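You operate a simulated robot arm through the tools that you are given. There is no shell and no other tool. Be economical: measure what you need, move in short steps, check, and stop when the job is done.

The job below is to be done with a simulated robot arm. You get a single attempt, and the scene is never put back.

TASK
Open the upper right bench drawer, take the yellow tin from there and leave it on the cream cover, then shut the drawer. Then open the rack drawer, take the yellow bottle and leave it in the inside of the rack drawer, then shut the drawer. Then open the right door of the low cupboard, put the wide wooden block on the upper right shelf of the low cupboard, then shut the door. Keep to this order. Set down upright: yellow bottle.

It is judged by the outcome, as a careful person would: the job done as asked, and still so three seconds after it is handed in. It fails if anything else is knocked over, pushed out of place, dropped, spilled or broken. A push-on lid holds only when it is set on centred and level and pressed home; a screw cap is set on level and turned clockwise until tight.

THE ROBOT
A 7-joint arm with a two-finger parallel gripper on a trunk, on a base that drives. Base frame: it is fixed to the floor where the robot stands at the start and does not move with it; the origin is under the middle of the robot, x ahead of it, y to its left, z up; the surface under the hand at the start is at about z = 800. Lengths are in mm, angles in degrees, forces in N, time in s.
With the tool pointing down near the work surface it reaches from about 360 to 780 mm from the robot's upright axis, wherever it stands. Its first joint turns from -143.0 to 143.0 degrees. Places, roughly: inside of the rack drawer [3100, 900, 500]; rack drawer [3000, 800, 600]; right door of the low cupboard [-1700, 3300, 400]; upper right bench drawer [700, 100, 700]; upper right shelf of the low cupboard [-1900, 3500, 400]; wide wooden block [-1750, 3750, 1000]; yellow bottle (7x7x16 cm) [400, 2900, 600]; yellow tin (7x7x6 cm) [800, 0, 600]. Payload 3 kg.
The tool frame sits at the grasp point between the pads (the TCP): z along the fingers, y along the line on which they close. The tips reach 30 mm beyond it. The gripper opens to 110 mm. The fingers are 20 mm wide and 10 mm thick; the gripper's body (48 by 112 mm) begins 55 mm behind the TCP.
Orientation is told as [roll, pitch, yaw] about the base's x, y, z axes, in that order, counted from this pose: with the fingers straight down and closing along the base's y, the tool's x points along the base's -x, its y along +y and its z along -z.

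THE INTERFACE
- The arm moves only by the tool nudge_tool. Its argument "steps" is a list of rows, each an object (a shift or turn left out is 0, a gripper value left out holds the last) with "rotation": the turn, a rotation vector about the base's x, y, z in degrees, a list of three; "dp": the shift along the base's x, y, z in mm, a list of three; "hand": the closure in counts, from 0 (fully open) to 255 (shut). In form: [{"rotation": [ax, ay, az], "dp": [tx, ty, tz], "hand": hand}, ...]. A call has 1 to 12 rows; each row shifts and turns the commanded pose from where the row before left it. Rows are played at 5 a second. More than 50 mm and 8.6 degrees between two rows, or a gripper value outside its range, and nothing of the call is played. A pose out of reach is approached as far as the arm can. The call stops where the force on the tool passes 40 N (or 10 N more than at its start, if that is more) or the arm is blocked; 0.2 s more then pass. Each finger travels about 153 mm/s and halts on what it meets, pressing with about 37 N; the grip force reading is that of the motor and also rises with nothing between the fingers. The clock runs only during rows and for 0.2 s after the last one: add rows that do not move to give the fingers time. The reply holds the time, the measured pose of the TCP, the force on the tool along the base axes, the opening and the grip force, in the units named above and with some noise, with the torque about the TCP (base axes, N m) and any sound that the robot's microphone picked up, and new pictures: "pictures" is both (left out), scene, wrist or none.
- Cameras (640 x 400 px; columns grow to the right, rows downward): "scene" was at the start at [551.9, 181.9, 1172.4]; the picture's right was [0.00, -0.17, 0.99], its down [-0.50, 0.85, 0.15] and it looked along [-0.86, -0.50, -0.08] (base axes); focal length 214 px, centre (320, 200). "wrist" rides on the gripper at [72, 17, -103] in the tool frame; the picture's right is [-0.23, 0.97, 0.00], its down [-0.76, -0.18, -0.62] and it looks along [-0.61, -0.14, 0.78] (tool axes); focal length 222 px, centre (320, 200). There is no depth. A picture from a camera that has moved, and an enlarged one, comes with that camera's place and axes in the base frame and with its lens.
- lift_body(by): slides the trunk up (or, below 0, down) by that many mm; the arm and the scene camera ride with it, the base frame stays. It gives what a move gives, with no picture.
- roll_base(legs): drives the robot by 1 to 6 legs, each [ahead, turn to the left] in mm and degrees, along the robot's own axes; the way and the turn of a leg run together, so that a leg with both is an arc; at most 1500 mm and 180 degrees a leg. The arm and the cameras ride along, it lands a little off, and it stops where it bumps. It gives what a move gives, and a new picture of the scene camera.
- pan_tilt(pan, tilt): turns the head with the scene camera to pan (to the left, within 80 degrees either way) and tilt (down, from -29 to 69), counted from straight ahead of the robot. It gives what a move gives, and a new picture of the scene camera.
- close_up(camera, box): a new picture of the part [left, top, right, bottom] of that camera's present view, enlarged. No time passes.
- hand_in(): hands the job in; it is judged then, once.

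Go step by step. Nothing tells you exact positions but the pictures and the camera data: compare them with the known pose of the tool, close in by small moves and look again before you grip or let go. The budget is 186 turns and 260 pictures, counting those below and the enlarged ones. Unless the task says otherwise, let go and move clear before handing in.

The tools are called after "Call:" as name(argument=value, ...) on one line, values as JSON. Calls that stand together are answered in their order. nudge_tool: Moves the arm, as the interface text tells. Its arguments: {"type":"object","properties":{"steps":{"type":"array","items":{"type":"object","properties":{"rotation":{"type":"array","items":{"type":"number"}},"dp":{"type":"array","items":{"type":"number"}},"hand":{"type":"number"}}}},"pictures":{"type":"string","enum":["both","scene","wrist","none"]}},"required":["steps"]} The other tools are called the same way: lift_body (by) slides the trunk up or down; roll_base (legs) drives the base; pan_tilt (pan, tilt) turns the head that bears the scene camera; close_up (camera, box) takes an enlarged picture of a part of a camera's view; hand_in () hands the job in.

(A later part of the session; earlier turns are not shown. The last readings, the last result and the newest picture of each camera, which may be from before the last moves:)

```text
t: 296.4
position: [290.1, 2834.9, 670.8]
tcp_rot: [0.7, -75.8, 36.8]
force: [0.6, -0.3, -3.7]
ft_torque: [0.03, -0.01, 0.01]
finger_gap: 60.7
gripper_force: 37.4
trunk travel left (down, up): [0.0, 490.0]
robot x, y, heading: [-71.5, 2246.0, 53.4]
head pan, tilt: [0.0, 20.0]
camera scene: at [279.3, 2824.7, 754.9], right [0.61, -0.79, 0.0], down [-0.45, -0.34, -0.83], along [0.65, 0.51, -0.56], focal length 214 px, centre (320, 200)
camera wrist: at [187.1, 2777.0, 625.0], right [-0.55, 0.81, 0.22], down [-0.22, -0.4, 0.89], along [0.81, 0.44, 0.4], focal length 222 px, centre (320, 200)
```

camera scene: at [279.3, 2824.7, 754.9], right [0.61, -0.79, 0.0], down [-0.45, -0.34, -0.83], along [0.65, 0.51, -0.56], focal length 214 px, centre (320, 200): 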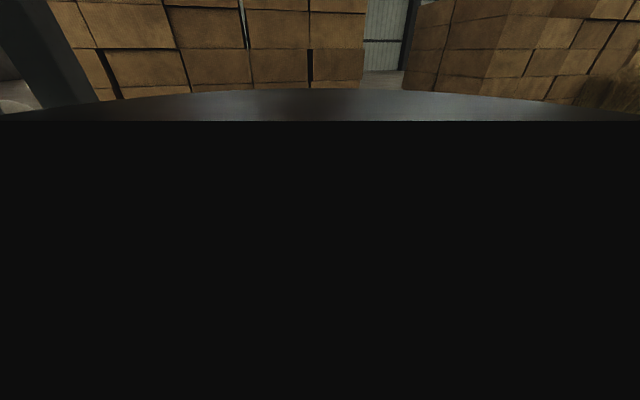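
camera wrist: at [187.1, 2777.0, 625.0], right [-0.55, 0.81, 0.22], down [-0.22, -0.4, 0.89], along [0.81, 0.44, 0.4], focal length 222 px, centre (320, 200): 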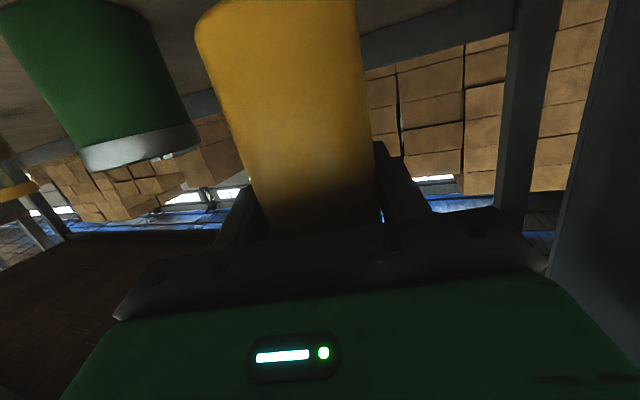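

The bottle is out past the can. I'll back the base straight out, then raise the trunk for travel.

Call:
roll_base(legs=[[-300, 0]])

Call:
lift_body(by=310)

Call:
roll_base(legs=[[0, -42], [0, -42]])

```text
t: 298.5
position: [108.9, 2593.8, 669.3]
tcp_rot: [0.8, -75.8, 37.0]
force: [-0.3, -0.1, -4.5]
ft_torque: [0.01, -0.09, -0.02]
finger_gap: 60.8
gripper_force: 37.5
trunk travel left (down, up): [0.0, 490.0]
robot x, y, heading: [-250.1, 2005.4, 53.7]
head pan, tilt: [0.0, 20.0]
camera scene: at [98.8, 2583.7, 754.5], right [0.61, -0.79, 0.0], down [-0.45, -0.34, -0.83], along [0.65, 0.51, -0.56], focal length 214 px, centre (320, 200)
```

scene: 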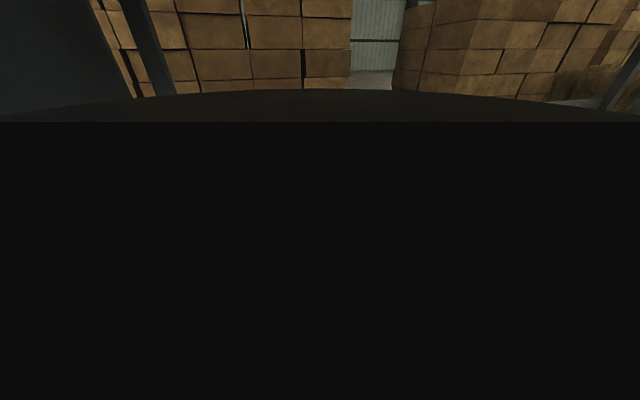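

```text
t: 301.6
position: [108.7, 2594.4, 980.0]
tcp_rot: [0.6, -75.7, 37.1]
force: [-0.4, -0.1, -4.1]
ft_torque: [0.02, -0.02, 0.03]
finger_gap: 60.8
gripper_force: 37.4
trunk travel left (down, up): [-310.0, 180.0]
robot x, y, heading: [-249.6, 2006.3, 53.7]
head pan, tilt: [0.0, 20.0]
```

```text
t: 305.7
position: [405.1, 1759.0, 981.8]
tcp_rot: [0.8, -75.8, -42.2]
force: [0.1, -0.9, -3.4]
ft_torque: [-0.03, -0.06, 0.07]
finger_gap: 61.1
gripper_force: 36.8
trunk travel left (down, up): [-310.0, 180.0]
robot x, y, heading: [-217.7, 2058.7, -27.6]
head pan, tilt: [0.0, 20.0]
stopped in leg 2: the robot was blocked; the commanded pose is now the measured one
camera scene: at [393.6, 1769.4, 1065.5], right [-0.66, -0.75, 0.0], down [-0.42, 0.38, -0.83], along [0.62, -0.55, -0.56], focal length 214 px, centre (320, 200)
```

scene: 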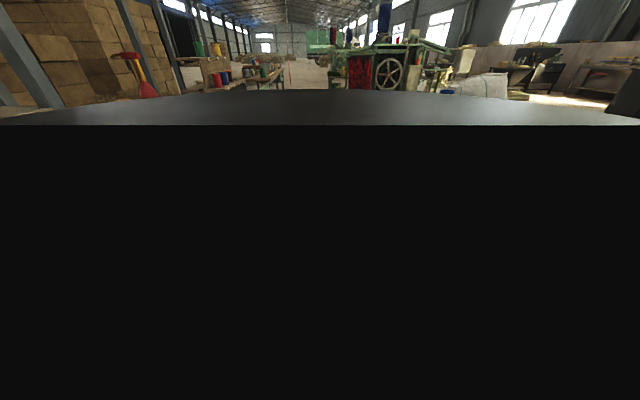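

I'll trim the heading and drive along the corridor to a free stretch of bench for regrasping the bottle from above.

Call:
roll_base(legs=[[0, -5], [900, 0], [900, 0]])

```text
t: 315.3
position: [1884.9, 721.5, 981.0]
tcp_rot: [0.5, -75.7, -47.5]
force: [0.1, -0.5, -3.7]
ft_torque: [-0.02, -0.01, -0.01]
finger_gap: 61.0
gripper_force: 37.1
trunk travel left (down, up): [-310.0, 180.0]
robot x, y, heading: [1292.0, 1077.8, -33.5]
head pan, tilt: [0.0, 20.0]
camera scene: at [1875.5, 733.2, 1065.6], right [-0.73, -0.68, 0.0], down [-0.38, 0.41, -0.83], along [0.57, -0.6, -0.56], focal length 214 px, centre (320, 200)
```

scene: 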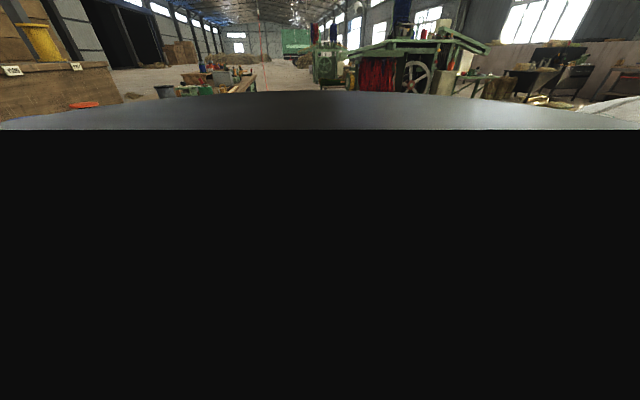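

I'm opposite the free stretch of bench. I'll raise a little to clear the mug and turn right to face the bench.

Call:
lift_body(by=120)

Call:
roll_base(legs=[[0, -46], [0, -46]])

Call:
pan_tilt(pan=45, tilt=45)

Call:
pan_tilt(pan=-45, tilt=45)

```text
t: 316.8
position: [1883.9, 721.3, 1102.0]
tcp_rot: [0.6, -75.7, -47.5]
force: [0.2, -0.7, -4.4]
ft_torque: [-0.02, -0.02, -0.02]
finger_gap: 61.3
gripper_force: 36.8
trunk travel left (down, up): [-430.0, 60.0]
robot x, y, heading: [1295.3, 1084.7, -33.4]
head pan, tilt: [0.0, 20.0]
```

```text
t: 320.9
position: [1066.1, 424.6, 1101.3]
tcp_rot: [1.3, -75.3, -125.9]
force: [-0.8, 1.5, -2.7]
ft_torque: [-0.01, -0.03, 0.1]
finger_gap: 61.3
gripper_force: 36.7
trunk travel left (down, up): [-430.0, 60.0]
robot x, y, heading: [1353.5, 1059.0, -113.2]
head pan, tilt: [0.0, 20.0]
stopped in leg 2: the robot was blocked; the commanded pose is now the measured one
camera scene: at [1077.3, 437.4, 1185.5], right [-0.82, 0.57, -0.01], down [0.33, 0.46, -0.82], along [-0.47, -0.68, -0.57], focal length 214 px, centre (320, 200)
```

scene: 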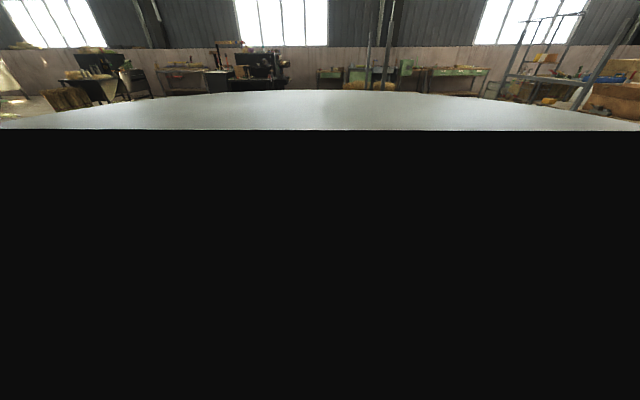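

```text
t: 322.0
position: [1067.7, 421.3, 1102.7]
tcp_rot: [0.9, -75.6, -125.5]
force: [0.6, 0.7, -4.0]
ft_torque: [-0.03, 0.0, 0.01]
finger_gap: 61.1
gripper_force: 37.2
trunk travel left (down, up): [-430.0, 60.0]
robot x, y, heading: [1351.6, 1059.4, -113.2]
head pan, tilt: [45.0, 45.0]
camera scene: at [1150.8, 439.9, 1157.8], right [-0.97, -0.16, -0.18], down [-0.03, 0.83, -0.56], along [0.24, -0.54, -0.81], focal length 214 px, centre (320, 200)
```

scene: 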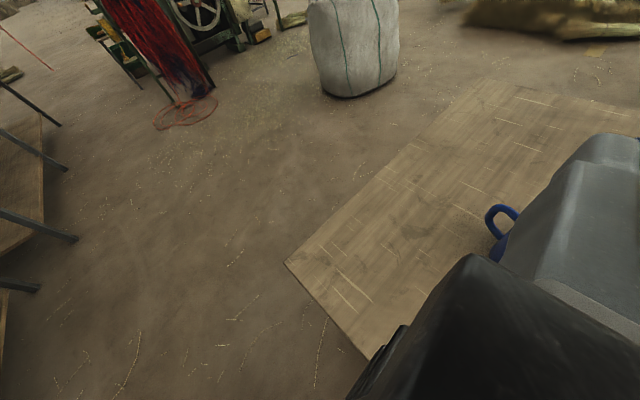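

```text
t: 323.6
position: [1067.5, 423.3, 1101.8]
tcp_rot: [0.8, -75.6, -125.4]
force: [0.5, 0.2, -3.6]
ft_torque: [-0.01, 0.0, 0.01]
finger_gap: 60.7
gripper_force: 37.2
trunk travel left (down, up): [-430.0, 60.0]
robot x, y, heading: [1349.8, 1058.2, -113.1]
head pan, tilt: [-45.0, 45.0]
camera scene: at [1056.3, 505.3, 1157.2], right [-0.19, 0.97, 0.17], down [0.79, 0.26, -0.56], along [-0.58, 0.03, -0.81], focal length 214 px, centre (320, 200)
```

scene: 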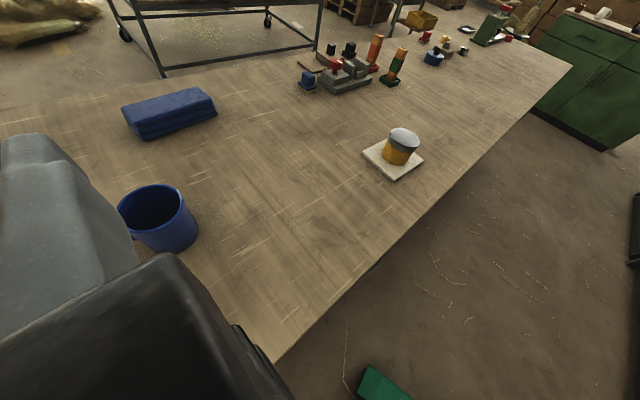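

The free bench area between mug and tin lies ahead. I'll finish the turn.

Call:
roll_base(legs=[[0, -15]])

```text
t: 325.0
position: [911.1, 517.2, 1102.8]
tcp_rot: [0.9, -75.5, -140.6]
force: [-0.6, 0.2, -3.9]
ft_torque: [0.02, -0.01, 0.03]
finger_gap: 60.7
gripper_force: 37.1
trunk travel left (down, up): [-430.0, 60.0]
robot x, y, heading: [1364.0, 1052.1, -128.2]
head pan, tilt: [-45.0, 45.0]
camera scene: at [922.2, 602.0, 1157.2], right [0.06, 0.98, 0.17], down [0.83, 0.04, -0.56], along [-0.56, 0.18, -0.81], focal length 214 px, centre (320, 200)
```

scene: 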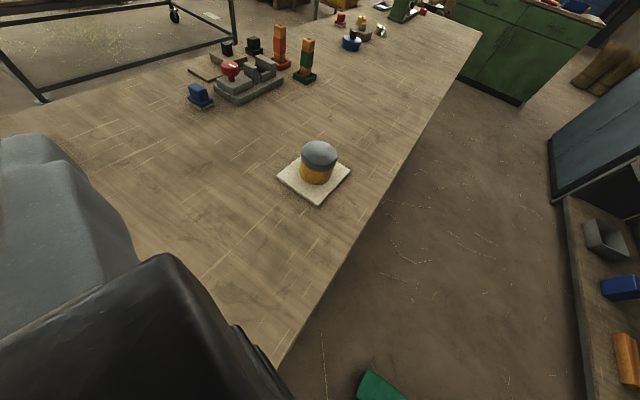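

The TCP is over clear bench at (911,517). I'll lower the trunk until just above the surface.

Call:
lift_body(by=-205)

Call:
nudge_tool(steps=[{"dp": [0, 0, -5]}, {"dp": [0, 0, 0]}], pictures="both")

```text
t: 327.2
position: [911.1, 518.8, 896.6]
tcp_rot: [0.8, -75.5, -140.6]
force: [-0.4, -0.3, -4.1]
ft_torque: [0.05, 0.01, 0.01]
finger_gap: 60.9
gripper_force: 37.2
trunk travel left (down, up): [-225.0, 265.0]
robot x, y, heading: [1360.5, 1047.6, -128.1]
head pan, tilt: [-45.0, 45.0]
```

```text
t: 327.8
position: [912.6, 518.5, 892.8]
tcp_rot: [0.8, -75.5, -140.7]
force: [-0.7, 0.9, -4.1]
ft_torque: [-0.02, 0.01, -0.01]
finger_gap: 61.1
gripper_force: 37.6
trunk travel left (down, up): [-225.0, 265.0]
robot x, y, heading: [1364.5, 1050.1, -128.1]
head pan, tilt: [-45.0, 45.0]
camera scene: at [922.4, 602.4, 947.9], right [0.06, 0.98, 0.17], down [0.83, 0.04, -0.56], along [-0.56, 0.18, -0.81], focal length 214 px, centre (320, 200)
camera wrist: at [1013.5, 583.0, 847.2], right [0.59, -0.78, 0.22], down [0.2, 0.41, 0.89], along [-0.79, -0.48, 0.39], focal length 222 px, centre (320, 200)
```

scene: 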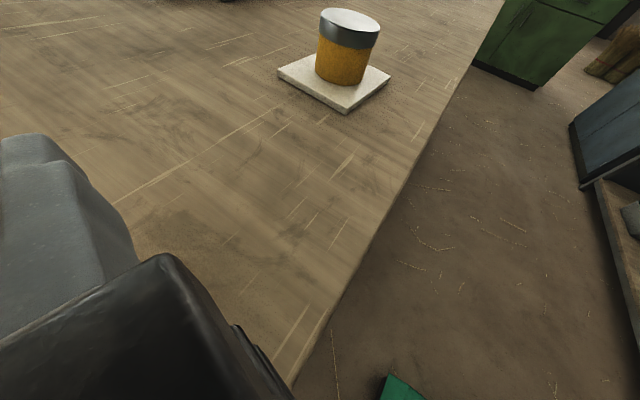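
wrist: 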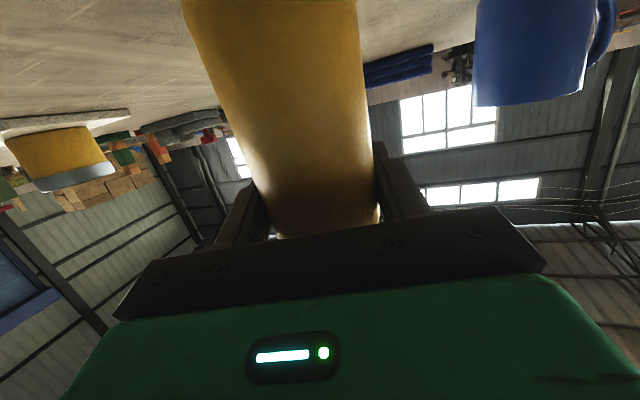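

Clear of mug and tin. Lowering in small steps until contact.

Call:
nudge_tool(steps=[{"dp": [0, 0, -3]}, {"dp": [0, 0, 0]}], pictures="none")

Call:
nudge_tool(steps=[{"dp": [0, 0, -2]}, {"dp": [0, 0, 0]}], pictures="none")

Call:
nudge_tool(steps=[{"dp": [0, 0, -2]}, {"dp": [0, 0, 0]}], pictures="none")

```text
t: 328.4
position: [911.5, 519.1, 889.4]
tcp_rot: [1.0, -75.7, -140.6]
force: [-1.0, -1.1, 1.1]
ft_torque: [-0.12, 0.19, 0.01]
finger_gap: 61.2
gripper_force: 37.4
trunk travel left (down, up): [-225.0, 265.0]
robot x, y, heading: [1360.6, 1049.4, -128.5]
head pan, tilt: [-45.0, 45.0]
```

```text
t: 329.0
position: [911.6, 519.5, 889.4]
tcp_rot: [1.0, -75.9, -140.7]
force: [0.6, 1.2, 18.4]
ft_torque: [-0.03, 0.36, 0.0]
finger_gap: 60.7
gripper_force: 37.6
trunk travel left (down, up): [-225.0, 265.0]
robot x, y, heading: [1363.6, 1050.3, -128.1]
head pan, tilt: [-45.0, 45.0]
```

```text
t: 329.6
position: [911.6, 519.1, 887.7]
tcp_rot: [1.1, -75.9, -140.7]
force: [2.7, 3.3, 29.3]
ft_torque: [-0.06, 0.31, 0.0]
finger_gap: 61.1
gripper_force: 36.4
trunk travel left (down, up): [-225.0, 265.0]
robot x, y, heading: [1360.7, 1052.2, -128.2]
head pan, tilt: [-45.0, 45.0]
```

The bottle touches the bench. I'll ease up 2 mm, release and withdraw backward.

Call:
nudge_tool(steps=[{"dp": [0, 0, 2]}, {"hand": 200}, {"hand": 100}, {"hand": 0}, {"hand": 0}, {"dp": [16, 12, 4]}, {"dp": [24, 18, 6]}, {"dp": [32, 24, 8]}, {"dp": [32, 24, 8]}, {"dp": [20, 15, 20]}], pictures="none")

Call:
pan_tilt(pan=0, tilt=10)

```text
t: 331.8
position: [986.2, 545.5, 932.3]
tcp_rot: [0.9, -75.6, -140.7]
force: [-0.5, -1.2, 0.0]
ft_torque: [0.0, 0.05, -0.06]
finger_gap: 109.8
gripper_force: 0.1
out of reach, approached as far as the arm can: row 8, 9, 10
trunk travel left (down, up): [-225.0, 265.0]
robot x, y, heading: [1359.5, 1051.1, -128.5]
head pan, tilt: [-45.0, 45.0]
```

```text
t: 332.9
position: [985.4, 545.1, 934.0]
tcp_rot: [0.9, -75.6, -140.6]
force: [0.3, -0.2, 0.1]
ft_torque: [0.02, 0.0, 0.02]
finger_gap: 110.1
gripper_force: 0.0
trunk travel left (down, up): [-225.0, 265.0]
robot x, y, heading: [1364.2, 1049.6, -128.2]
head pan, tilt: [0.0, 10.0]
camera scene: at [997.3, 554.7, 1033.3], right [-0.65, 0.76, 0.0], down [0.32, 0.27, -0.91], along [-0.69, -0.59, -0.41], focal length 214 px, centre (320, 200)
```

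scene: 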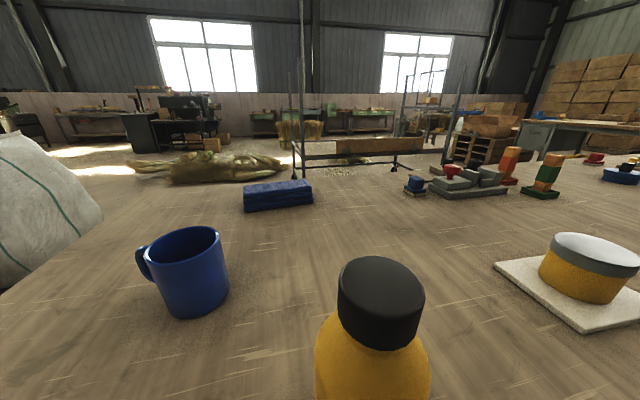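

The bottle stands upright on the bench. I'll raise the hand clear and point it straight down over the bottle.

Call:
lift_body(by=230)

Call:
nudge_tool(steps=[{"rotation": [4.9, -6.75, 0], "dp": [-5, 0, 0]}, {"rotation": [4.9, -6.75, 0], "dp": [-5, 0, 0]}, {"rotation": [4.9, -6.75, 0], "dp": [-5, 0, 0]}, {"rotation": [4.9, -6.75, 0], "dp": [-5, 0, 0]}, {"rotation": [4.9, -6.75, 0], "dp": [-5, 0, 0]}, {"rotation": [4.9, -6.75, 0], "dp": [-10, -5, 0]}, {"rotation": [4.9, -6.75, 0], "dp": [-10, -5, 0]}, {"rotation": [4.9, -6.75, 0], "dp": [-15, -8, 0]}, {"rotation": [4.9, -6.75, 0], "dp": [-15, -8, 0]}], pictures="none")

Call:
pan_tilt(pan=0, tilt=30)

Call:
close_up(camera="wrist", box=[0, 0, 640, 400])

```text
t: 335.3
position: [985.0, 546.1, 1163.9]
tcp_rot: [0.9, -75.6, -140.5]
force: [0.6, -0.8, -0.2]
ft_torque: [0.02, 0.02, -0.02]
finger_gap: 110.1
gripper_force: 0.0
trunk travel left (down, up): [-455.0, 35.0]
robot x, y, heading: [1364.1, 1051.0, -128.4]
head pan, tilt: [0.0, 10.0]
```

```text
t: 337.3
position: [908.8, 520.0, 1163.1]
tcp_rot: [4.2, -0.4, -143.2]
force: [0.3, 0.0, 0.0]
ft_torque: [-0.01, 0.02, -0.01]
finger_gap: 109.9
gripper_force: 0.0
trunk travel left (down, up): [-455.0, 35.0]
robot x, y, heading: [1363.3, 1050.8, -128.4]
head pan, tilt: [0.0, 10.0]
```

```text
t: 338.1
position: [910.7, 518.1, 1162.4]
tcp_rot: [4.2, -0.5, -143.3]
force: [0.4, 0.4, -0.8]
ft_torque: [-0.02, -0.02, -0.01]
finger_gap: 110.0
gripper_force: 0.1
trunk travel left (down, up): [-455.0, 35.0]
robot x, y, heading: [1360.1, 1050.9, -128.1]
head pan, tilt: [0.0, 30.0]
camera scene: at [862.1, 485.0, 1202.9], right [-0.6, 0.8, -0.07], down [0.68, 0.55, 0.49], along [0.43, 0.24, -0.87], focal length 214 px, centre (320, 200)
```

scene: 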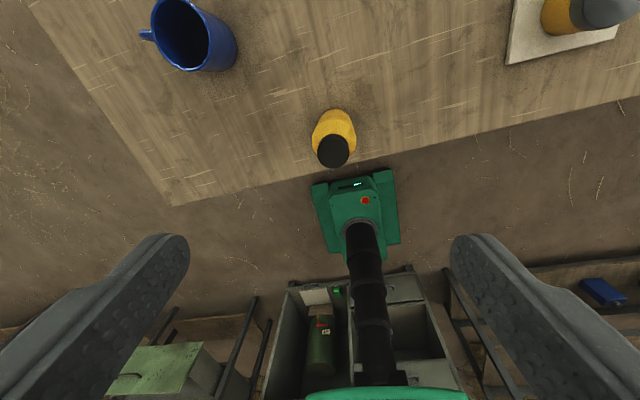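

```text
1.00 times, centred on (320, 200) of wrist (not enlarged: the box is as wide or as high as the picture)
camera zoom: at [976.0, 556.5, 1265.9], right [0.4, -0.91, 0.07], down [-0.74, -0.27, 0.62], along [-0.54, -0.3, -0.78], focal length 222 px, centre (320, 200)
```

zoom: 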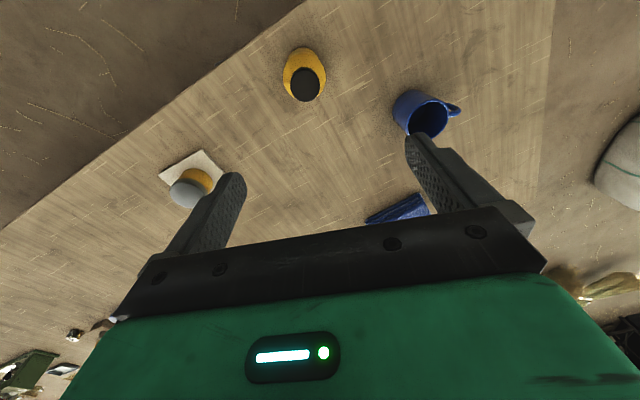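

The bottle's axis is near (921,526). I'll level the small tilt, centre over it and come down to just above the cap.

Call:
nudge_tool(steps=[{"rotation": [3.3, 2.5, 0], "dp": [10, 8, 0]}, {"dp": [0, 0, -48]}, {"dp": [0, 0, -48]}, {"dp": [0, 0, -40]}])

```text
t: 339.1
position: [921.2, 529.6, 1027.5]
tcp_rot: [0.1, -0.5, -143.1]
force: [-0.1, 0.1, -0.2]
ft_torque: [-0.01, 0.03, 0.01]
finger_gap: 110.0
gripper_force: 0.0
trunk travel left (down, up): [-455.0, 35.0]
robot x, y, heading: [1363.5, 1049.3, -128.6]
head pan, tilt: [0.0, 30.0]
camera scene: at [874.1, 492.1, 1067.5], right [-0.6, 0.8, 0.0], down [0.7, 0.52, 0.49], along [0.39, 0.3, -0.87], focal length 214 px, centre (320, 200)
camera wrist: at [990.6, 559.7, 1129.5], right [0.4, -0.92, 0.0], down [-0.71, -0.31, 0.63], along [-0.58, -0.26, -0.78], focal length 222 px, centre (320, 200)
```

scene: 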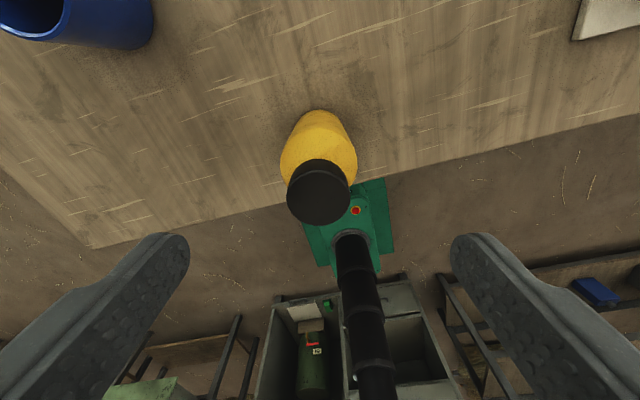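
wrist: 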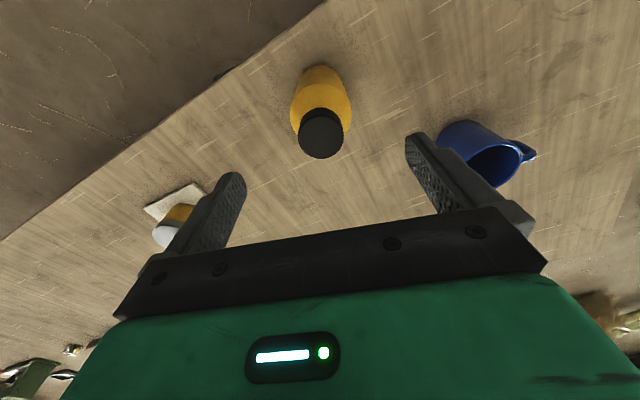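

The cap is centred under the hand. I'll descend to z≈918 and grip the upper body.

Call:
nudge_tool(steps=[{"dp": [1, -2, -40]}, {"dp": [0, 0, -40]}, {"dp": [0, 0, -29]}, {"hand": 255}, {"hand": 255}, {"hand": 255}, {"hand": 255}])

```text
t: 340.7
position: [921.9, 527.4, 919.1]
tcp_rot: [0.0, -0.5, -143.1]
force: [0.4, 1.0, 0.0]
ft_torque: [0.03, 0.03, 0.02]
finger_gap: 61.1
gripper_force: 37.2
trunk travel left (down, up): [-455.0, 35.0]
robot x, y, heading: [1358.4, 1053.3, -128.2]
head pan, tilt: [0.0, 30.0]
camera scene: at [874.9, 489.7, 958.3], right [-0.6, 0.8, 0.0], down [0.7, 0.52, 0.49], along [0.39, 0.29, -0.87], focal length 214 px, centre (320, 200)
camera wrist: at [991.5, 557.4, 1020.3], right [0.4, -0.92, 0.0], down [-0.71, -0.31, 0.63], along [-0.58, -0.26, -0.78], focal length 222 px, centre (320, 200)
```

scene: 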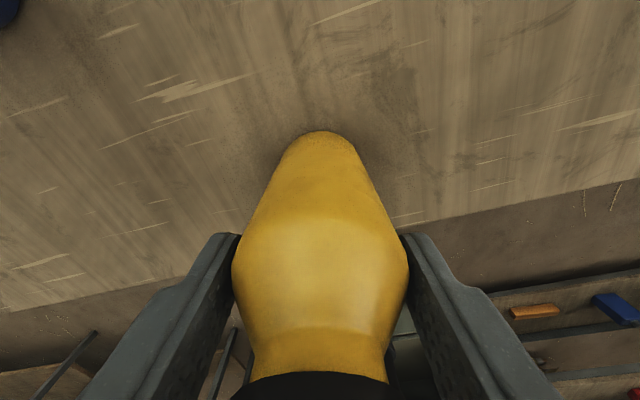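
wrist: 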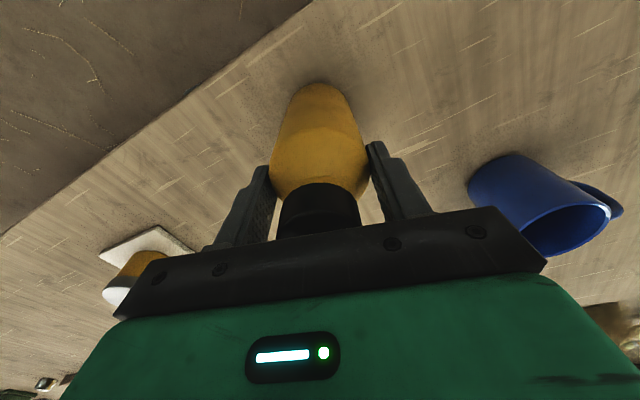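

The bottle is held firmly from above. I'll lift it, draw the arm in, and check.

Call:
nudge_tool(steps=[{"dp": [0, 0, 20]}, {"dp": [0, 0, 45]}, {"dp": [0, 0, 48]}, {"dp": [0, 0, 48]}, {"dp": [0, 0, 40]}, {"dp": [30, 36, 0]}, {"dp": [30, 36, 0]}, {"dp": [30, 36, 0]}, {"dp": [30, 36, 0]}], pictures="wrist")

Call:
roll_base(legs=[[0, 45], [0, 46]])

```text
t: 342.7
position: [1042.2, 671.8, 1119.1]
tcp_rot: [-0.1, -0.5, -143.1]
force: [-0.6, -0.7, -4.2]
ft_torque: [0.0, 0.01, 0.01]
finger_gap: 60.9
gripper_force: 37.0
trunk travel left (down, up): [-455.0, 35.0]
robot x, y, heading: [1359.0, 1049.6, -128.6]
head pan, tilt: [0.0, 30.0]
camera wrist: at [1111.4, 702.3, 1221.9], right [0.4, -0.92, 0.0], down [-0.71, -0.31, 0.63], along [-0.58, -0.26, -0.78], focal length 222 px, centre (320, 200)
```

wrist: 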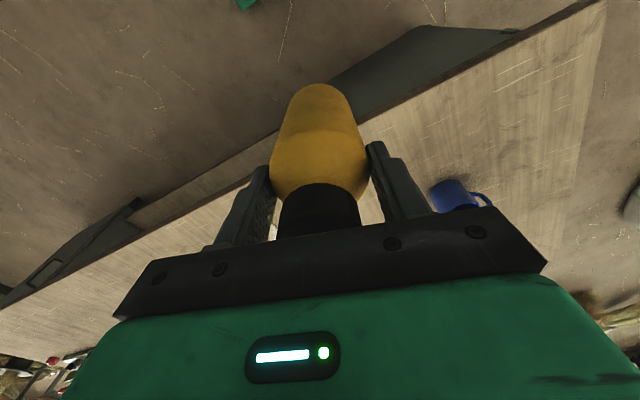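

```text
t: 347.8
position: [1748.0, 739.2, 1121.0]
tcp_rot: [-0.1, -0.6, -52.2]
force: [0.5, 0.3, -4.2]
ft_torque: [-0.08, 0.03, 0.0]
finger_gap: 60.8
gripper_force: 37.2
trunk travel left (down, up): [-455.0, 35.0]
robot x, y, heading: [1323.8, 999.5, -39.4]
head pan, tilt: [0.0, 30.0]
stopped in leg 2: the robot was blocked; the commanded pose is now the measured one
camera scene: at [1787.8, 689.8, 1160.8], right [-0.79, -0.61, 0.0], down [-0.53, 0.69, 0.49], along [-0.3, 0.39, -0.87], focal length 214 px, centre (320, 200)
```

scene: 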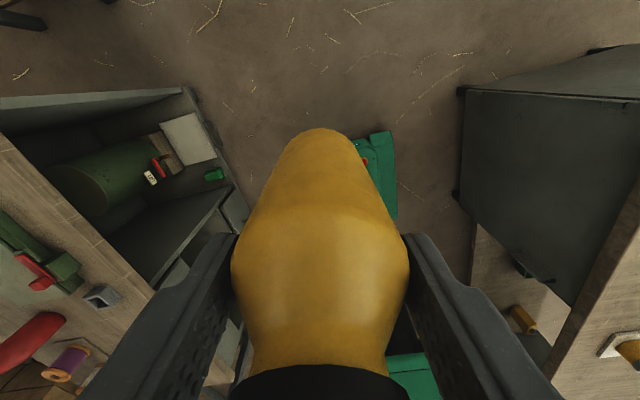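

Facing along the corridor toward the rack. I'll drive on to stand before the open drawer.

Call:
roll_base(legs=[[750, 0], [740, 0]])

```text
t: 355.5
position: [2898.5, -218.4, 1120.5]
tcp_rot: [0.0, -0.5, -52.7]
force: [0.1, 0.5, -2.8]
ft_torque: [-0.01, -0.03, -0.03]
finger_gap: 60.8
gripper_force: 37.4
trunk travel left (down, up): [-455.0, 35.0]
robot x, y, heading: [2471.8, 46.1, -39.9]
head pan, tilt: [0.0, 30.0]
camera scene: at [2938.5, -265.7, 1160.6], right [-0.8, -0.61, 0.0], down [-0.53, 0.69, 0.49], along [-0.3, 0.39, -0.87], focal length 214 px, centre (320, 200)
```

scene: 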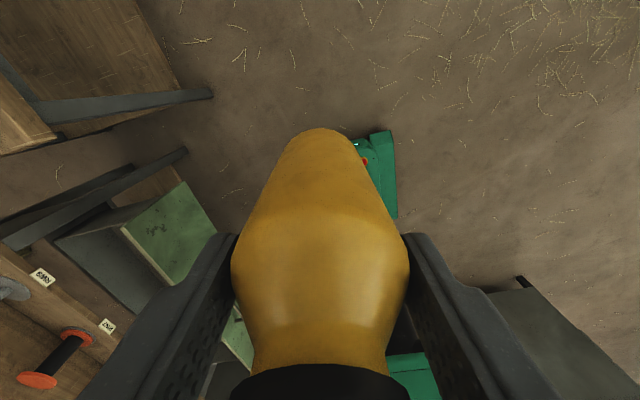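

Now turn left to face the drawer.

Call:
roll_base(legs=[[0, 46], [0, 47]])

Call:
pan_tilt(pan=50, tilt=20)

```text
t: 360.6
position: [2708.1, 486.6, 1121.3]
tcp_rot: [0.0, -0.6, 41.1]
force: [-1.0, 0.6, -3.9]
ft_torque: [-0.04, 0.0, 0.01]
finger_gap: 60.9
gripper_force: 36.8
trunk travel left (down, up): [-455.0, 35.0]
robot x, y, heading: [2530.3, 4.7, 51.7]
head pan, tilt: [0.0, 30.0]
stopped in leg 2: the robot was blocked; the commanded pose is now the measured one
camera scene: at [2756.5, 527.3, 1161.3], right [0.66, -0.75, 0.0], down [-0.66, -0.57, 0.49], along [-0.37, -0.32, -0.87], focal length 214 px, centre (320, 200)
```

scene: 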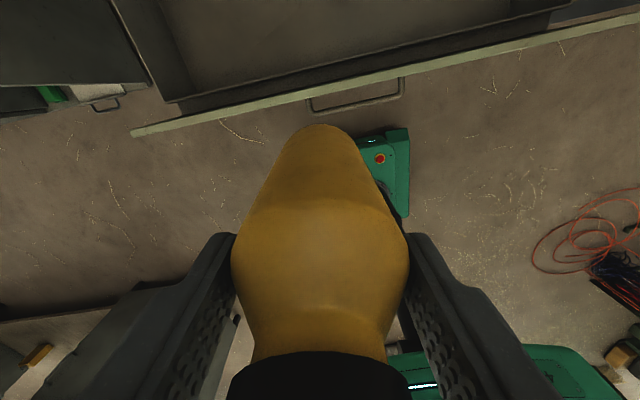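

```text
t: 361.8
position: [2710.1, 486.7, 1121.6]
tcp_rot: [0.0, -0.5, 41.0]
force: [0.4, 0.6, -3.9]
ft_torque: [-0.03, 0.03, -0.01]
finger_gap: 60.8
gripper_force: 37.3
trunk travel left (down, up): [-455.0, 35.0]
robot x, y, heading: [2530.1, 7.2, 52.3]
head pan, tilt: [50.0, 20.0]
camera scene: at [2722.4, 590.9, 1192.4], right [0.43, -0.48, -0.77], down [-0.54, -0.82, 0.21], along [-0.73, 0.32, -0.61], focal length 214 px, centre (320, 200)
```

scene: 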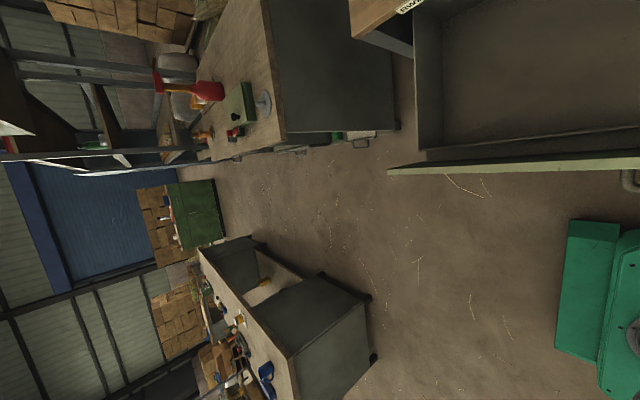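

I'll set the camera looking straight down over the drawer to measure it.

Call:
pan_tilt(pan=0, tilt=0)

```text
t: 363.0
position: [2707.6, 486.7, 1121.3]
tcp_rot: [0.0, -0.6, 41.1]
force: [0.3, 0.1, -4.5]
ft_torque: [-0.01, 0.02, 0.0]
finger_gap: 60.8
gripper_force: 36.4
trunk travel left (down, up): [-455.0, 35.0]
robot x, y, heading: [2527.1, 3.5, 51.7]
head pan, tilt: [0.0, 0.0]
camera scene: at [2793.7, 558.7, 1162.6], right [0.66, -0.75, 0.0], down [-0.75, -0.66, -0.01], along [0.01, 0.01, -1.0], focal length 214 px, centre (320, 200)
```

scene: 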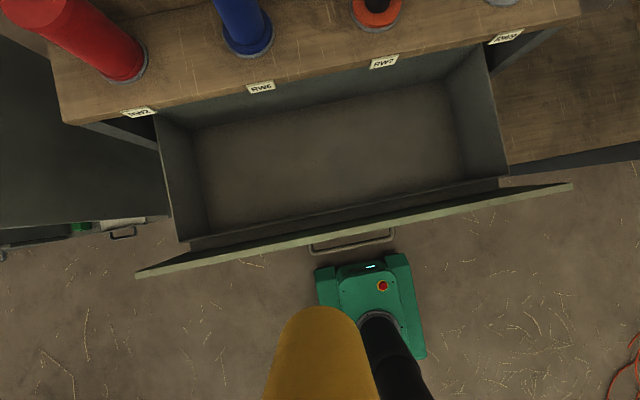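

The drawer floor lies at z≈545 by the rim/floor ratio, with a free spot at about (2878,614). I'll move the bottle over it, then lower the trunk part way.

Call:
nudge_tool(steps=[{"dp": [34, 25.5, 0]}, {"dp": [34, 25.5, 0]}, {"dp": [34, 25.5, 0]}, {"dp": [34, 25.5, 0]}, {"dp": [34, 25.5, 0]}], pictures="none")

Call:
lift_body(by=-150)

Call:
nudge_tool(steps=[{"dp": [0, 0, 0]}])

```text
t: 364.2
position: [2880.6, 614.6, 1120.4]
tcp_rot: [0.0, -0.4, 41.1]
force: [0.4, 0.3, -3.8]
ft_torque: [0.0, -0.01, -0.03]
finger_gap: 60.9
gripper_force: 36.9
trunk travel left (down, up): [-455.0, 35.0]
robot x, y, heading: [2525.5, 6.8, 52.1]
head pan, tilt: [0.0, 0.0]
```

```text
t: 365.9
position: [2880.1, 613.6, 970.7]
tcp_rot: [0.0, -0.5, 41.1]
force: [0.3, -0.8, -3.8]
ft_torque: [-0.01, 0.04, 0.01]
finger_gap: 60.8
gripper_force: 37.0
trunk travel left (down, up): [-305.0, 185.0]
robot x, y, heading: [2527.8, 5.7, 51.8]
head pan, tilt: [0.0, 0.0]
```

```text
t: 366.3
position: [2880.3, 614.5, 970.8]
tcp_rot: [0.1, -0.4, 41.1]
force: [0.3, 0.2, -3.9]
ft_torque: [-0.03, 0.03, 0.03]
finger_gap: 60.9
gripper_force: 37.3
trunk travel left (down, up): [-305.0, 185.0]
robot x, y, heading: [2529.9, 5.6, 51.8]
head pan, tilt: [0.0, 0.0]
camera scene: at [2965.0, 686.3, 1011.7], right [0.66, -0.75, 0.0], down [-0.75, -0.66, -0.01], along [0.01, 0.01, -1.0], focal length 214 px, centre (320, 200)
camera wrist: at [2814.6, 579.2, 1072.7], right [-0.47, 0.88, 0.0], down [0.69, 0.36, 0.63], along [0.56, 0.3, -0.78], focal length 222 px, centre (320, 200)
```

scene: 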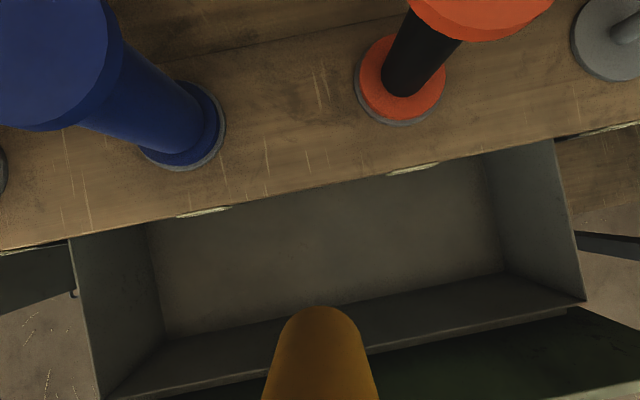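
wrist: 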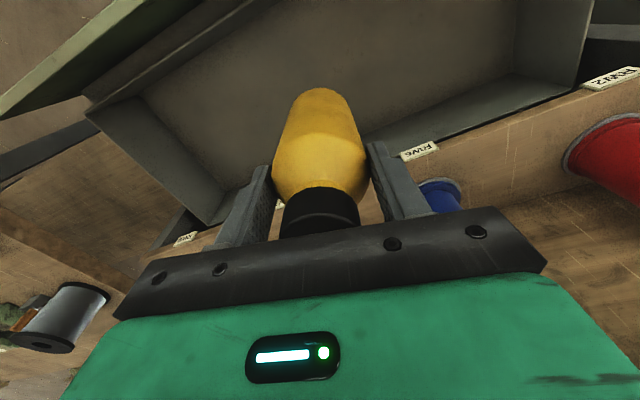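

The bottle is centred over the drawer with over 70 mm clear on each side. I'll descend to about 20 mm above the floor.

Call:
nudge_tool(steps=[{"dp": [0, 0, -48]}, {"dp": [0, 0, -48]}, {"dp": [0, 0, -48]}, {"dp": [0, 0, -48]}, {"dp": [0, 0, -48]}, {"dp": [0, 0, -40]}])

```text
t: 367.6
position: [2884.8, 621.4, 750.0]
tcp_rot: [0.4, -2.3, 41.0]
force: [-4.9, -7.4, 28.2]
ft_torque: [3.05, -3.09, -0.1]
finger_gap: 61.1
gripper_force: 37.2
trunk travel left (down, up): [-305.0, 185.0]
robot x, y, heading: [2528.9, 5.9, 52.0]
head pan, tilt: [0.0, 0.0]
stopped in row 6: the force on the tool passed its limit at 75 N (the readings are from after the stop); the commanded pose is now the measured one
camera scene: at [2968.7, 691.8, 794.2], right [0.66, -0.75, -0.01], down [-0.75, -0.66, -0.04], along [0.02, 0.03, -1.0], focal length 214 px, centre (320, 200)
camera wrist: at [2817.3, 583.1, 850.0], right [-0.47, 0.88, 0.02], down [0.68, 0.35, 0.65], along [0.57, 0.32, -0.76], focal length 222 px, centre (320, 200)
```

scene: 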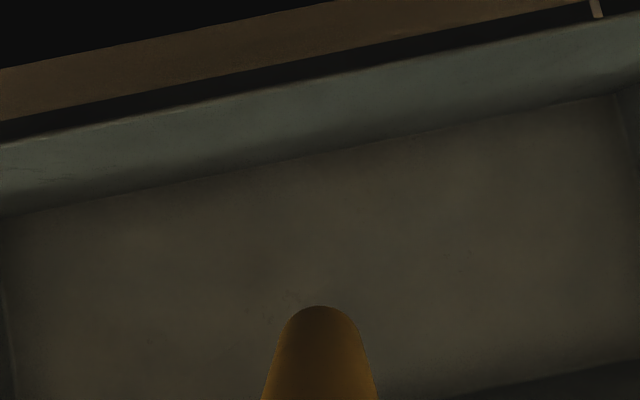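
wrist: 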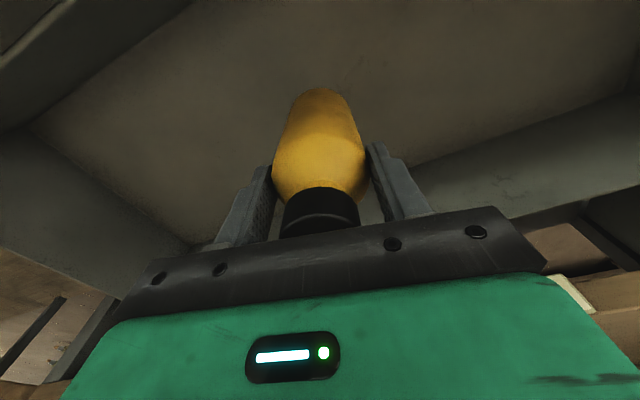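

The protruding head mount on the hand met the rack shelf. I'll rise, level the tool, and turn it about 77° so that part points sideways.

Call:
nudge_tool(steps=[{"rotation": [-1.72, 1.15, 0], "dp": [-4, -6, 30]}, {"dp": [0, 0, 48]}, {"dp": [0, 0, 48]}, {"rotation": [0, 0, -8.5], "dp": [0, 0, 48]}, {"rotation": [0, 0, -8.5], "dp": [0, 0, 30]}, {"rotation": [0, 0, -8.5]}, {"rotation": [0, 0, -8.5]}, {"rotation": [0, 0, -8.5]}, {"rotation": [0, 0, -8.5]}, {"rotation": [0, 0, -8.5]}, {"rotation": [0, 0, -8.5]}, {"rotation": [0, 0, -8.5]}])

```text
t: 370.2
position: [2880.9, 614.1, 950.1]
tcp_rot: [-0.3, 0.3, -35.6]
force: [-0.1, -0.4, -4.3]
ft_torque: [-0.01, 0.04, 0.02]
finger_gap: 60.9
gripper_force: 36.7
trunk travel left (down, up): [-305.0, 185.0]
robot x, y, heading: [2527.1, 7.4, 51.8]
head pan, tilt: [0.0, 0.0]
camera scene: at [2972.5, 550.2, 988.6], right [-0.58, -0.81, 0.0], down [-0.81, 0.58, 0.0], along [-0.01, 0.0, -1.0], focal length 214 px, centre (320, 200)
camera wrist: at [2833.0, 670.5, 1052.1], right [0.75, 0.66, -0.01], down [0.52, -0.59, 0.62], along [0.41, -0.47, -0.78], focal length 222 px, centre (320, 200)
```

scene: 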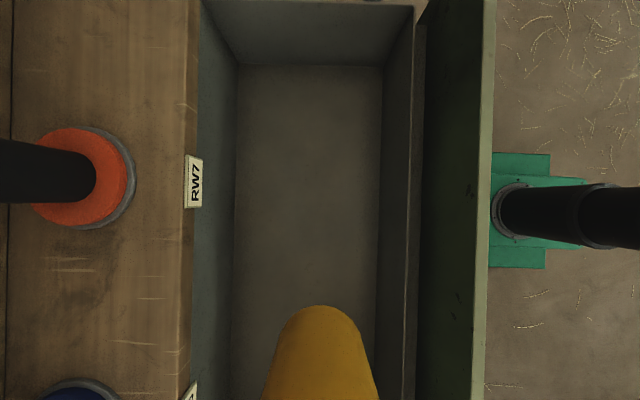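
wrist: 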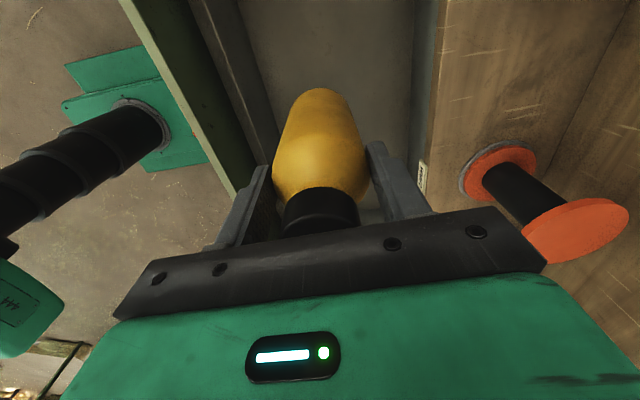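

All intact. The protrusion now points sideways along the drawer. Descending again.

Call:
nudge_tool(steps=[{"dp": [0, 0, -48]}, {"dp": [0, 0, -48]}, {"dp": [0, 0, -48]}, {"dp": [0, 0, -48]}, {"dp": [0, 0, -40]}, {"dp": [0, 0, -30]}])

```text
t: 371.6
position: [2882.1, 614.0, 684.9]
tcp_rot: [-0.4, 0.2, -35.4]
force: [-0.4, 0.1, -3.2]
ft_torque: [0.03, 0.01, 0.02]
finger_gap: 61.1
gripper_force: 36.9
trunk travel left (down, up): [-305.0, 185.0]
robot x, y, heading: [2528.3, 5.7, 52.0]
head pan, tilt: [0.0, 0.0]
camera scene: at [2973.2, 550.2, 726.0], right [-0.58, -0.82, 0.01], down [-0.82, 0.58, 0.0], along [-0.01, 0.0, -1.0], focal length 214 px, centre (320, 200)
camera wrist: at [2833.5, 670.3, 789.3], right [0.75, 0.66, -0.01], down [0.52, -0.58, 0.62], along [0.41, -0.47, -0.78], focal length 222 px, centre (320, 200)
```

scene: 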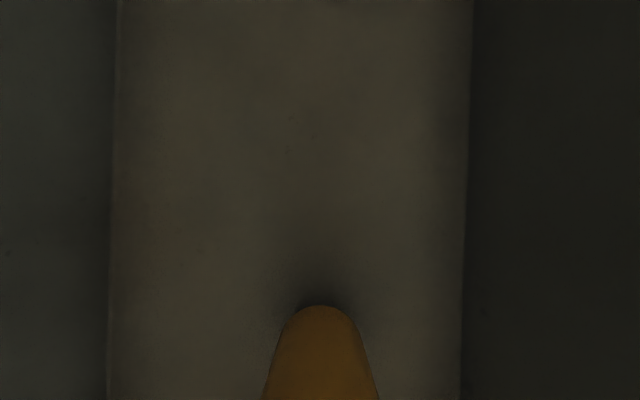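
wrist: 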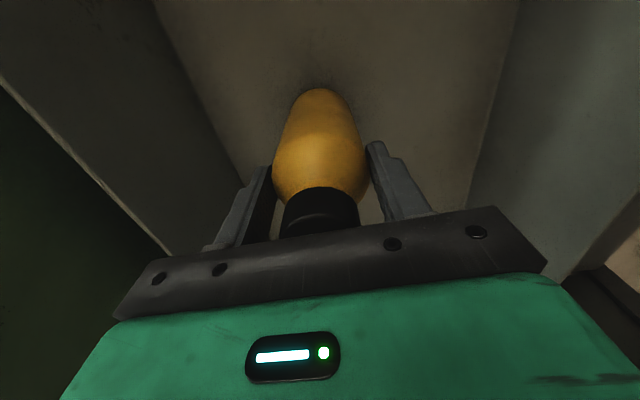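

The floor is ~20 mm below the bottle. Lowering slowly.

Call:
nudge_tool(steps=[{"dp": [0, 0, -10]}, {"dp": [0, 0, -6]}, {"dp": [0, 0, 0]}], pictures="none")

Call:
nudge_tool(steps=[{"dp": [0, 0, -3]}, {"dp": [0, 0, 0]}], pictures="none")

Call:
nudge_tool(steps=[{"dp": [0, 0, -3]}, {"dp": [0, 0, 0]}], pictures="none")

```text
t: 372.4
position: [2880.7, 613.6, 670.8]
tcp_rot: [-0.2, 0.3, -35.4]
force: [0.4, -1.4, -5.1]
ft_torque: [0.02, 0.05, -0.02]
finger_gap: 60.9
gripper_force: 36.8
trunk travel left (down, up): [-305.0, 185.0]
robot x, y, heading: [2528.5, 4.8, 51.9]
head pan, tilt: [0.0, 0.0]
```

```text
t: 373.0
position: [2879.6, 613.4, 668.9]
tcp_rot: [-0.3, 0.3, -35.3]
force: [0.0, 0.8, -3.2]
ft_torque: [0.0, 0.0, -0.02]
finger_gap: 61.2
gripper_force: 37.0
trunk travel left (down, up): [-305.0, 185.0]
robot x, y, heading: [2531.2, 3.0, 51.9]
head pan, tilt: [0.0, 0.0]
```

```text
t: 373.6
position: [2880.2, 614.0, 664.9]
tcp_rot: [-0.3, 0.3, -35.4]
force: [-0.2, -0.5, -4.6]
ft_torque: [0.01, -0.01, 0.01]
finger_gap: 61.0
gripper_force: 36.7
trunk travel left (down, up): [-305.0, 185.0]
robot x, y, heading: [2529.4, 3.1, 51.9]
head pan, tilt: [0.0, 0.0]
```

Call:
nudge_tool(steps=[{"dp": [0, 0, -3]}, {"dp": [0, 0, 0]}], pictures="none")

Call:
nudge_tool(steps=[{"dp": [0, 0, -3]}, {"dp": [0, 0, 0]}], pictures="none")

Call:
nudge_tool(steps=[{"dp": [0, 0, -2]}, {"dp": [0, 0, 0]}], pictures="none")

```text
t: 374.2
position: [2880.5, 614.6, 664.8]
tcp_rot: [-0.1, 0.2, -35.4]
force: [-1.8, -0.5, 7.5]
ft_torque: [-0.16, -0.25, -0.02]
finger_gap: 61.0
gripper_force: 37.2
trunk travel left (down, up): [-305.0, 185.0]
robot x, y, heading: [2528.8, 4.3, 52.0]
head pan, tilt: [0.0, 0.0]
```

```text
t: 374.8
position: [2880.0, 613.3, 659.7]
tcp_rot: [-0.1, 0.2, -35.5]
force: [-2.5, 3.7, 29.6]
ft_torque: [0.54, -0.2, 0.1]
finger_gap: 61.2
gripper_force: 37.2
trunk travel left (down, up): [-305.0, 185.0]
robot x, y, heading: [2527.7, 4.7, 51.7]
head pan, tilt: [0.0, 0.0]
```

```text
t: 375.5
position: [2881.4, 615.1, 659.8]
tcp_rot: [0.2, 0.3, -35.6]
force: [1.1, 2.3, 11.4]
ft_torque: [-0.24, -0.18, 0.02]
finger_gap: 60.9
gripper_force: 36.9
trunk travel left (down, up): [-305.0, 185.0]
robot x, y, heading: [2526.3, 4.5, 51.9]
head pan, tilt: [0.0, 0.0]
stopped in row 2: the force on the tool passed its limit at 41 N (the readings are from after the stop); the commanded pose is now the measured one
```

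The bottle stands on the drawer floor. I'll release gently and rise straight up.

Call:
nudge_tool(steps=[{"hand": 180}, {"hand": 100}, {"hand": 0}, {"hand": 0}, {"dp": [0, 0, 20]}, {"dp": [0, 0, 40]}, {"dp": [0, 0, 48]}, {"dp": [0, 0, 48]}, {"dp": [0, 0, 48]}, {"dp": [0, 0, 48]}])

```text
t: 377.7
position: [2881.0, 614.6, 911.3]
tcp_rot: [0.0, 0.2, -35.5]
force: [0.3, -0.2, -1.0]
ft_torque: [0.01, -0.01, 0.02]
finger_gap: 110.0
gripper_force: 0.0
trunk travel left (down, up): [-305.0, 185.0]
robot x, y, heading: [2525.0, 2.8, 52.1]
head pan, tilt: [0.0, 0.0]
camera scene: at [2972.9, 551.1, 951.0], right [-0.58, -0.81, 0.0], down [-0.81, 0.58, 0.0], along [-0.01, 0.0, -1.0], focal length 214 px, centre (320, 200)
camera wrist: at [2833.2, 671.1, 1014.5], right [0.75, 0.66, 0.0], down [0.52, -0.59, 0.62], along [0.41, -0.47, -0.78], focal length 222 px, centre (320, 200)
```

scene: 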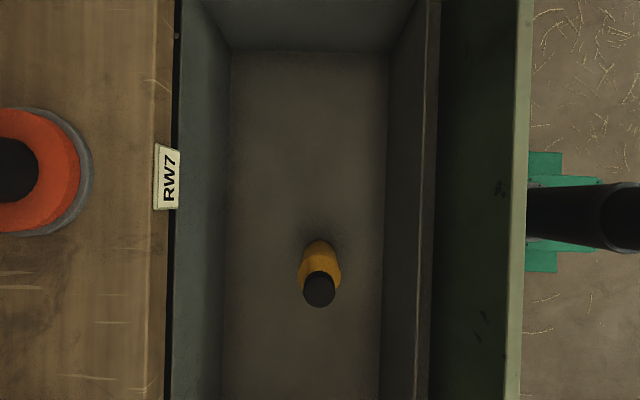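
wrist: 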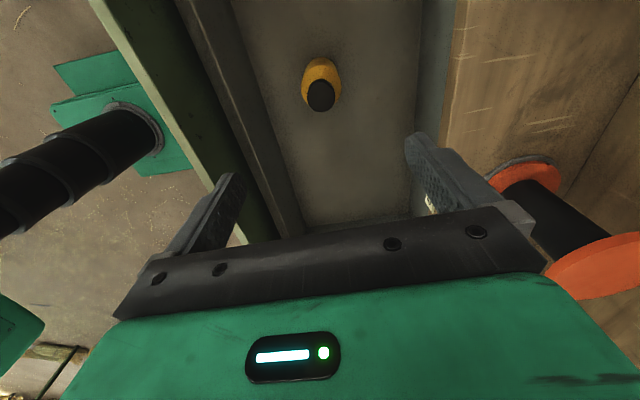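

The bottle stands upright in the drawer. I'll back the base off, level the hand and line up with the handle to shut the drawer.

Call:
roll_base(legs=[[-280, 0]])

Call:
nudge_tool(steps=[{"rotation": [6.8, -5.1, 0], "dp": [0, 0, 15]}, {"rotation": [6.8, -5.1, 0], "dp": [0, 0, 15]}, {"rotation": [6.8, -5.1, 0], "dp": [0, 0, 15]}, {"rotation": [6.8, -5.1, 0], "dp": [0, 0, 15]}, {"rotation": [6.8, -5.1, 0], "dp": [0, 0, 15]}, {"rotation": [6.8, -5.1, 0], "dp": [0, 0, 15]}, {"rotation": [6.8, -5.1, 0]}, {"rotation": [6.8, -5.1, 0]}, {"rotation": [6.8, -5.1, 0]}, {"rotation": [6.8, -5.1, 0]}, {"rotation": [4.0, -3.0, 0]}], pictures="none")

Call:
pan_tilt(pan=0, tilt=40)

```text
t: 379.6
position: [2706.5, 394.3, 911.0]
tcp_rot: [0.0, 0.3, -35.4]
force: [0.9, -0.4, -0.1]
ft_torque: [-0.02, -0.01, -0.04]
finger_gap: 109.8
gripper_force: 0.1
trunk travel left (down, up): [-305.0, 185.0]
robot x, y, heading: [2354.0, -217.1, 51.9]
head pan, tilt: [0.0, 0.0]
camera scene: at [2798.5, 331.1, 950.4], right [-0.58, -0.82, 0.0], down [-0.82, 0.58, 0.01], along [-0.01, 0.0, -1.0], focal length 214 px, centre (320, 200)
```

scene: 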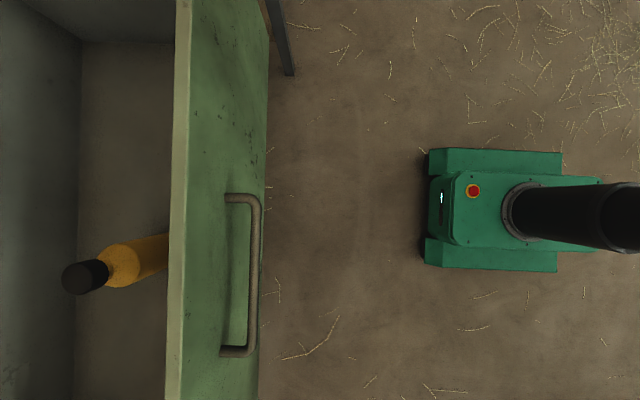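

```text
t: 382.0
position: [2706.0, 394.3, 1001.3]
tcp_rot: [90.0, -1.6, -36.5]
force: [-0.3, -0.5, 0.5]
ft_torque: [0.01, 0.01, -0.01]
finger_gap: 109.7
gripper_force: 0.1
trunk travel left (down, up): [-305.0, 185.0]
robot x, y, heading: [2356.9, -214.3, 52.2]
head pan, tilt: [0.0, 0.0]
```

```text
t: 383.1
position: [2705.6, 394.3, 1002.2]
tcp_rot: [89.9, -1.5, -36.5]
force: [0.0, -0.6, -0.2]
ft_torque: [0.03, 0.04, 0.01]
finger_gap: 110.0
gripper_force: 0.1
trunk travel left (down, up): [-305.0, 185.0]
robot x, y, heading: [2356.3, -215.9, 52.0]
head pan, tilt: [0.0, 40.0]
camera scene: at [2718.8, 330.8, 1003.0], right [0.02, -0.02, -1.0], down [-1.0, -0.06, -0.02], along [-0.06, 1.0, -0.02], focal length 214 px, centre (320, 200)
```

scene: 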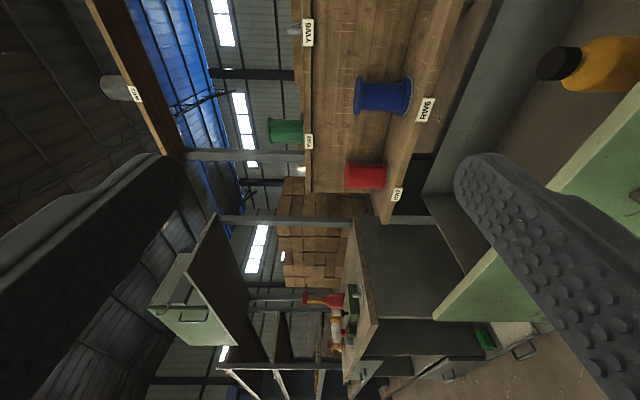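

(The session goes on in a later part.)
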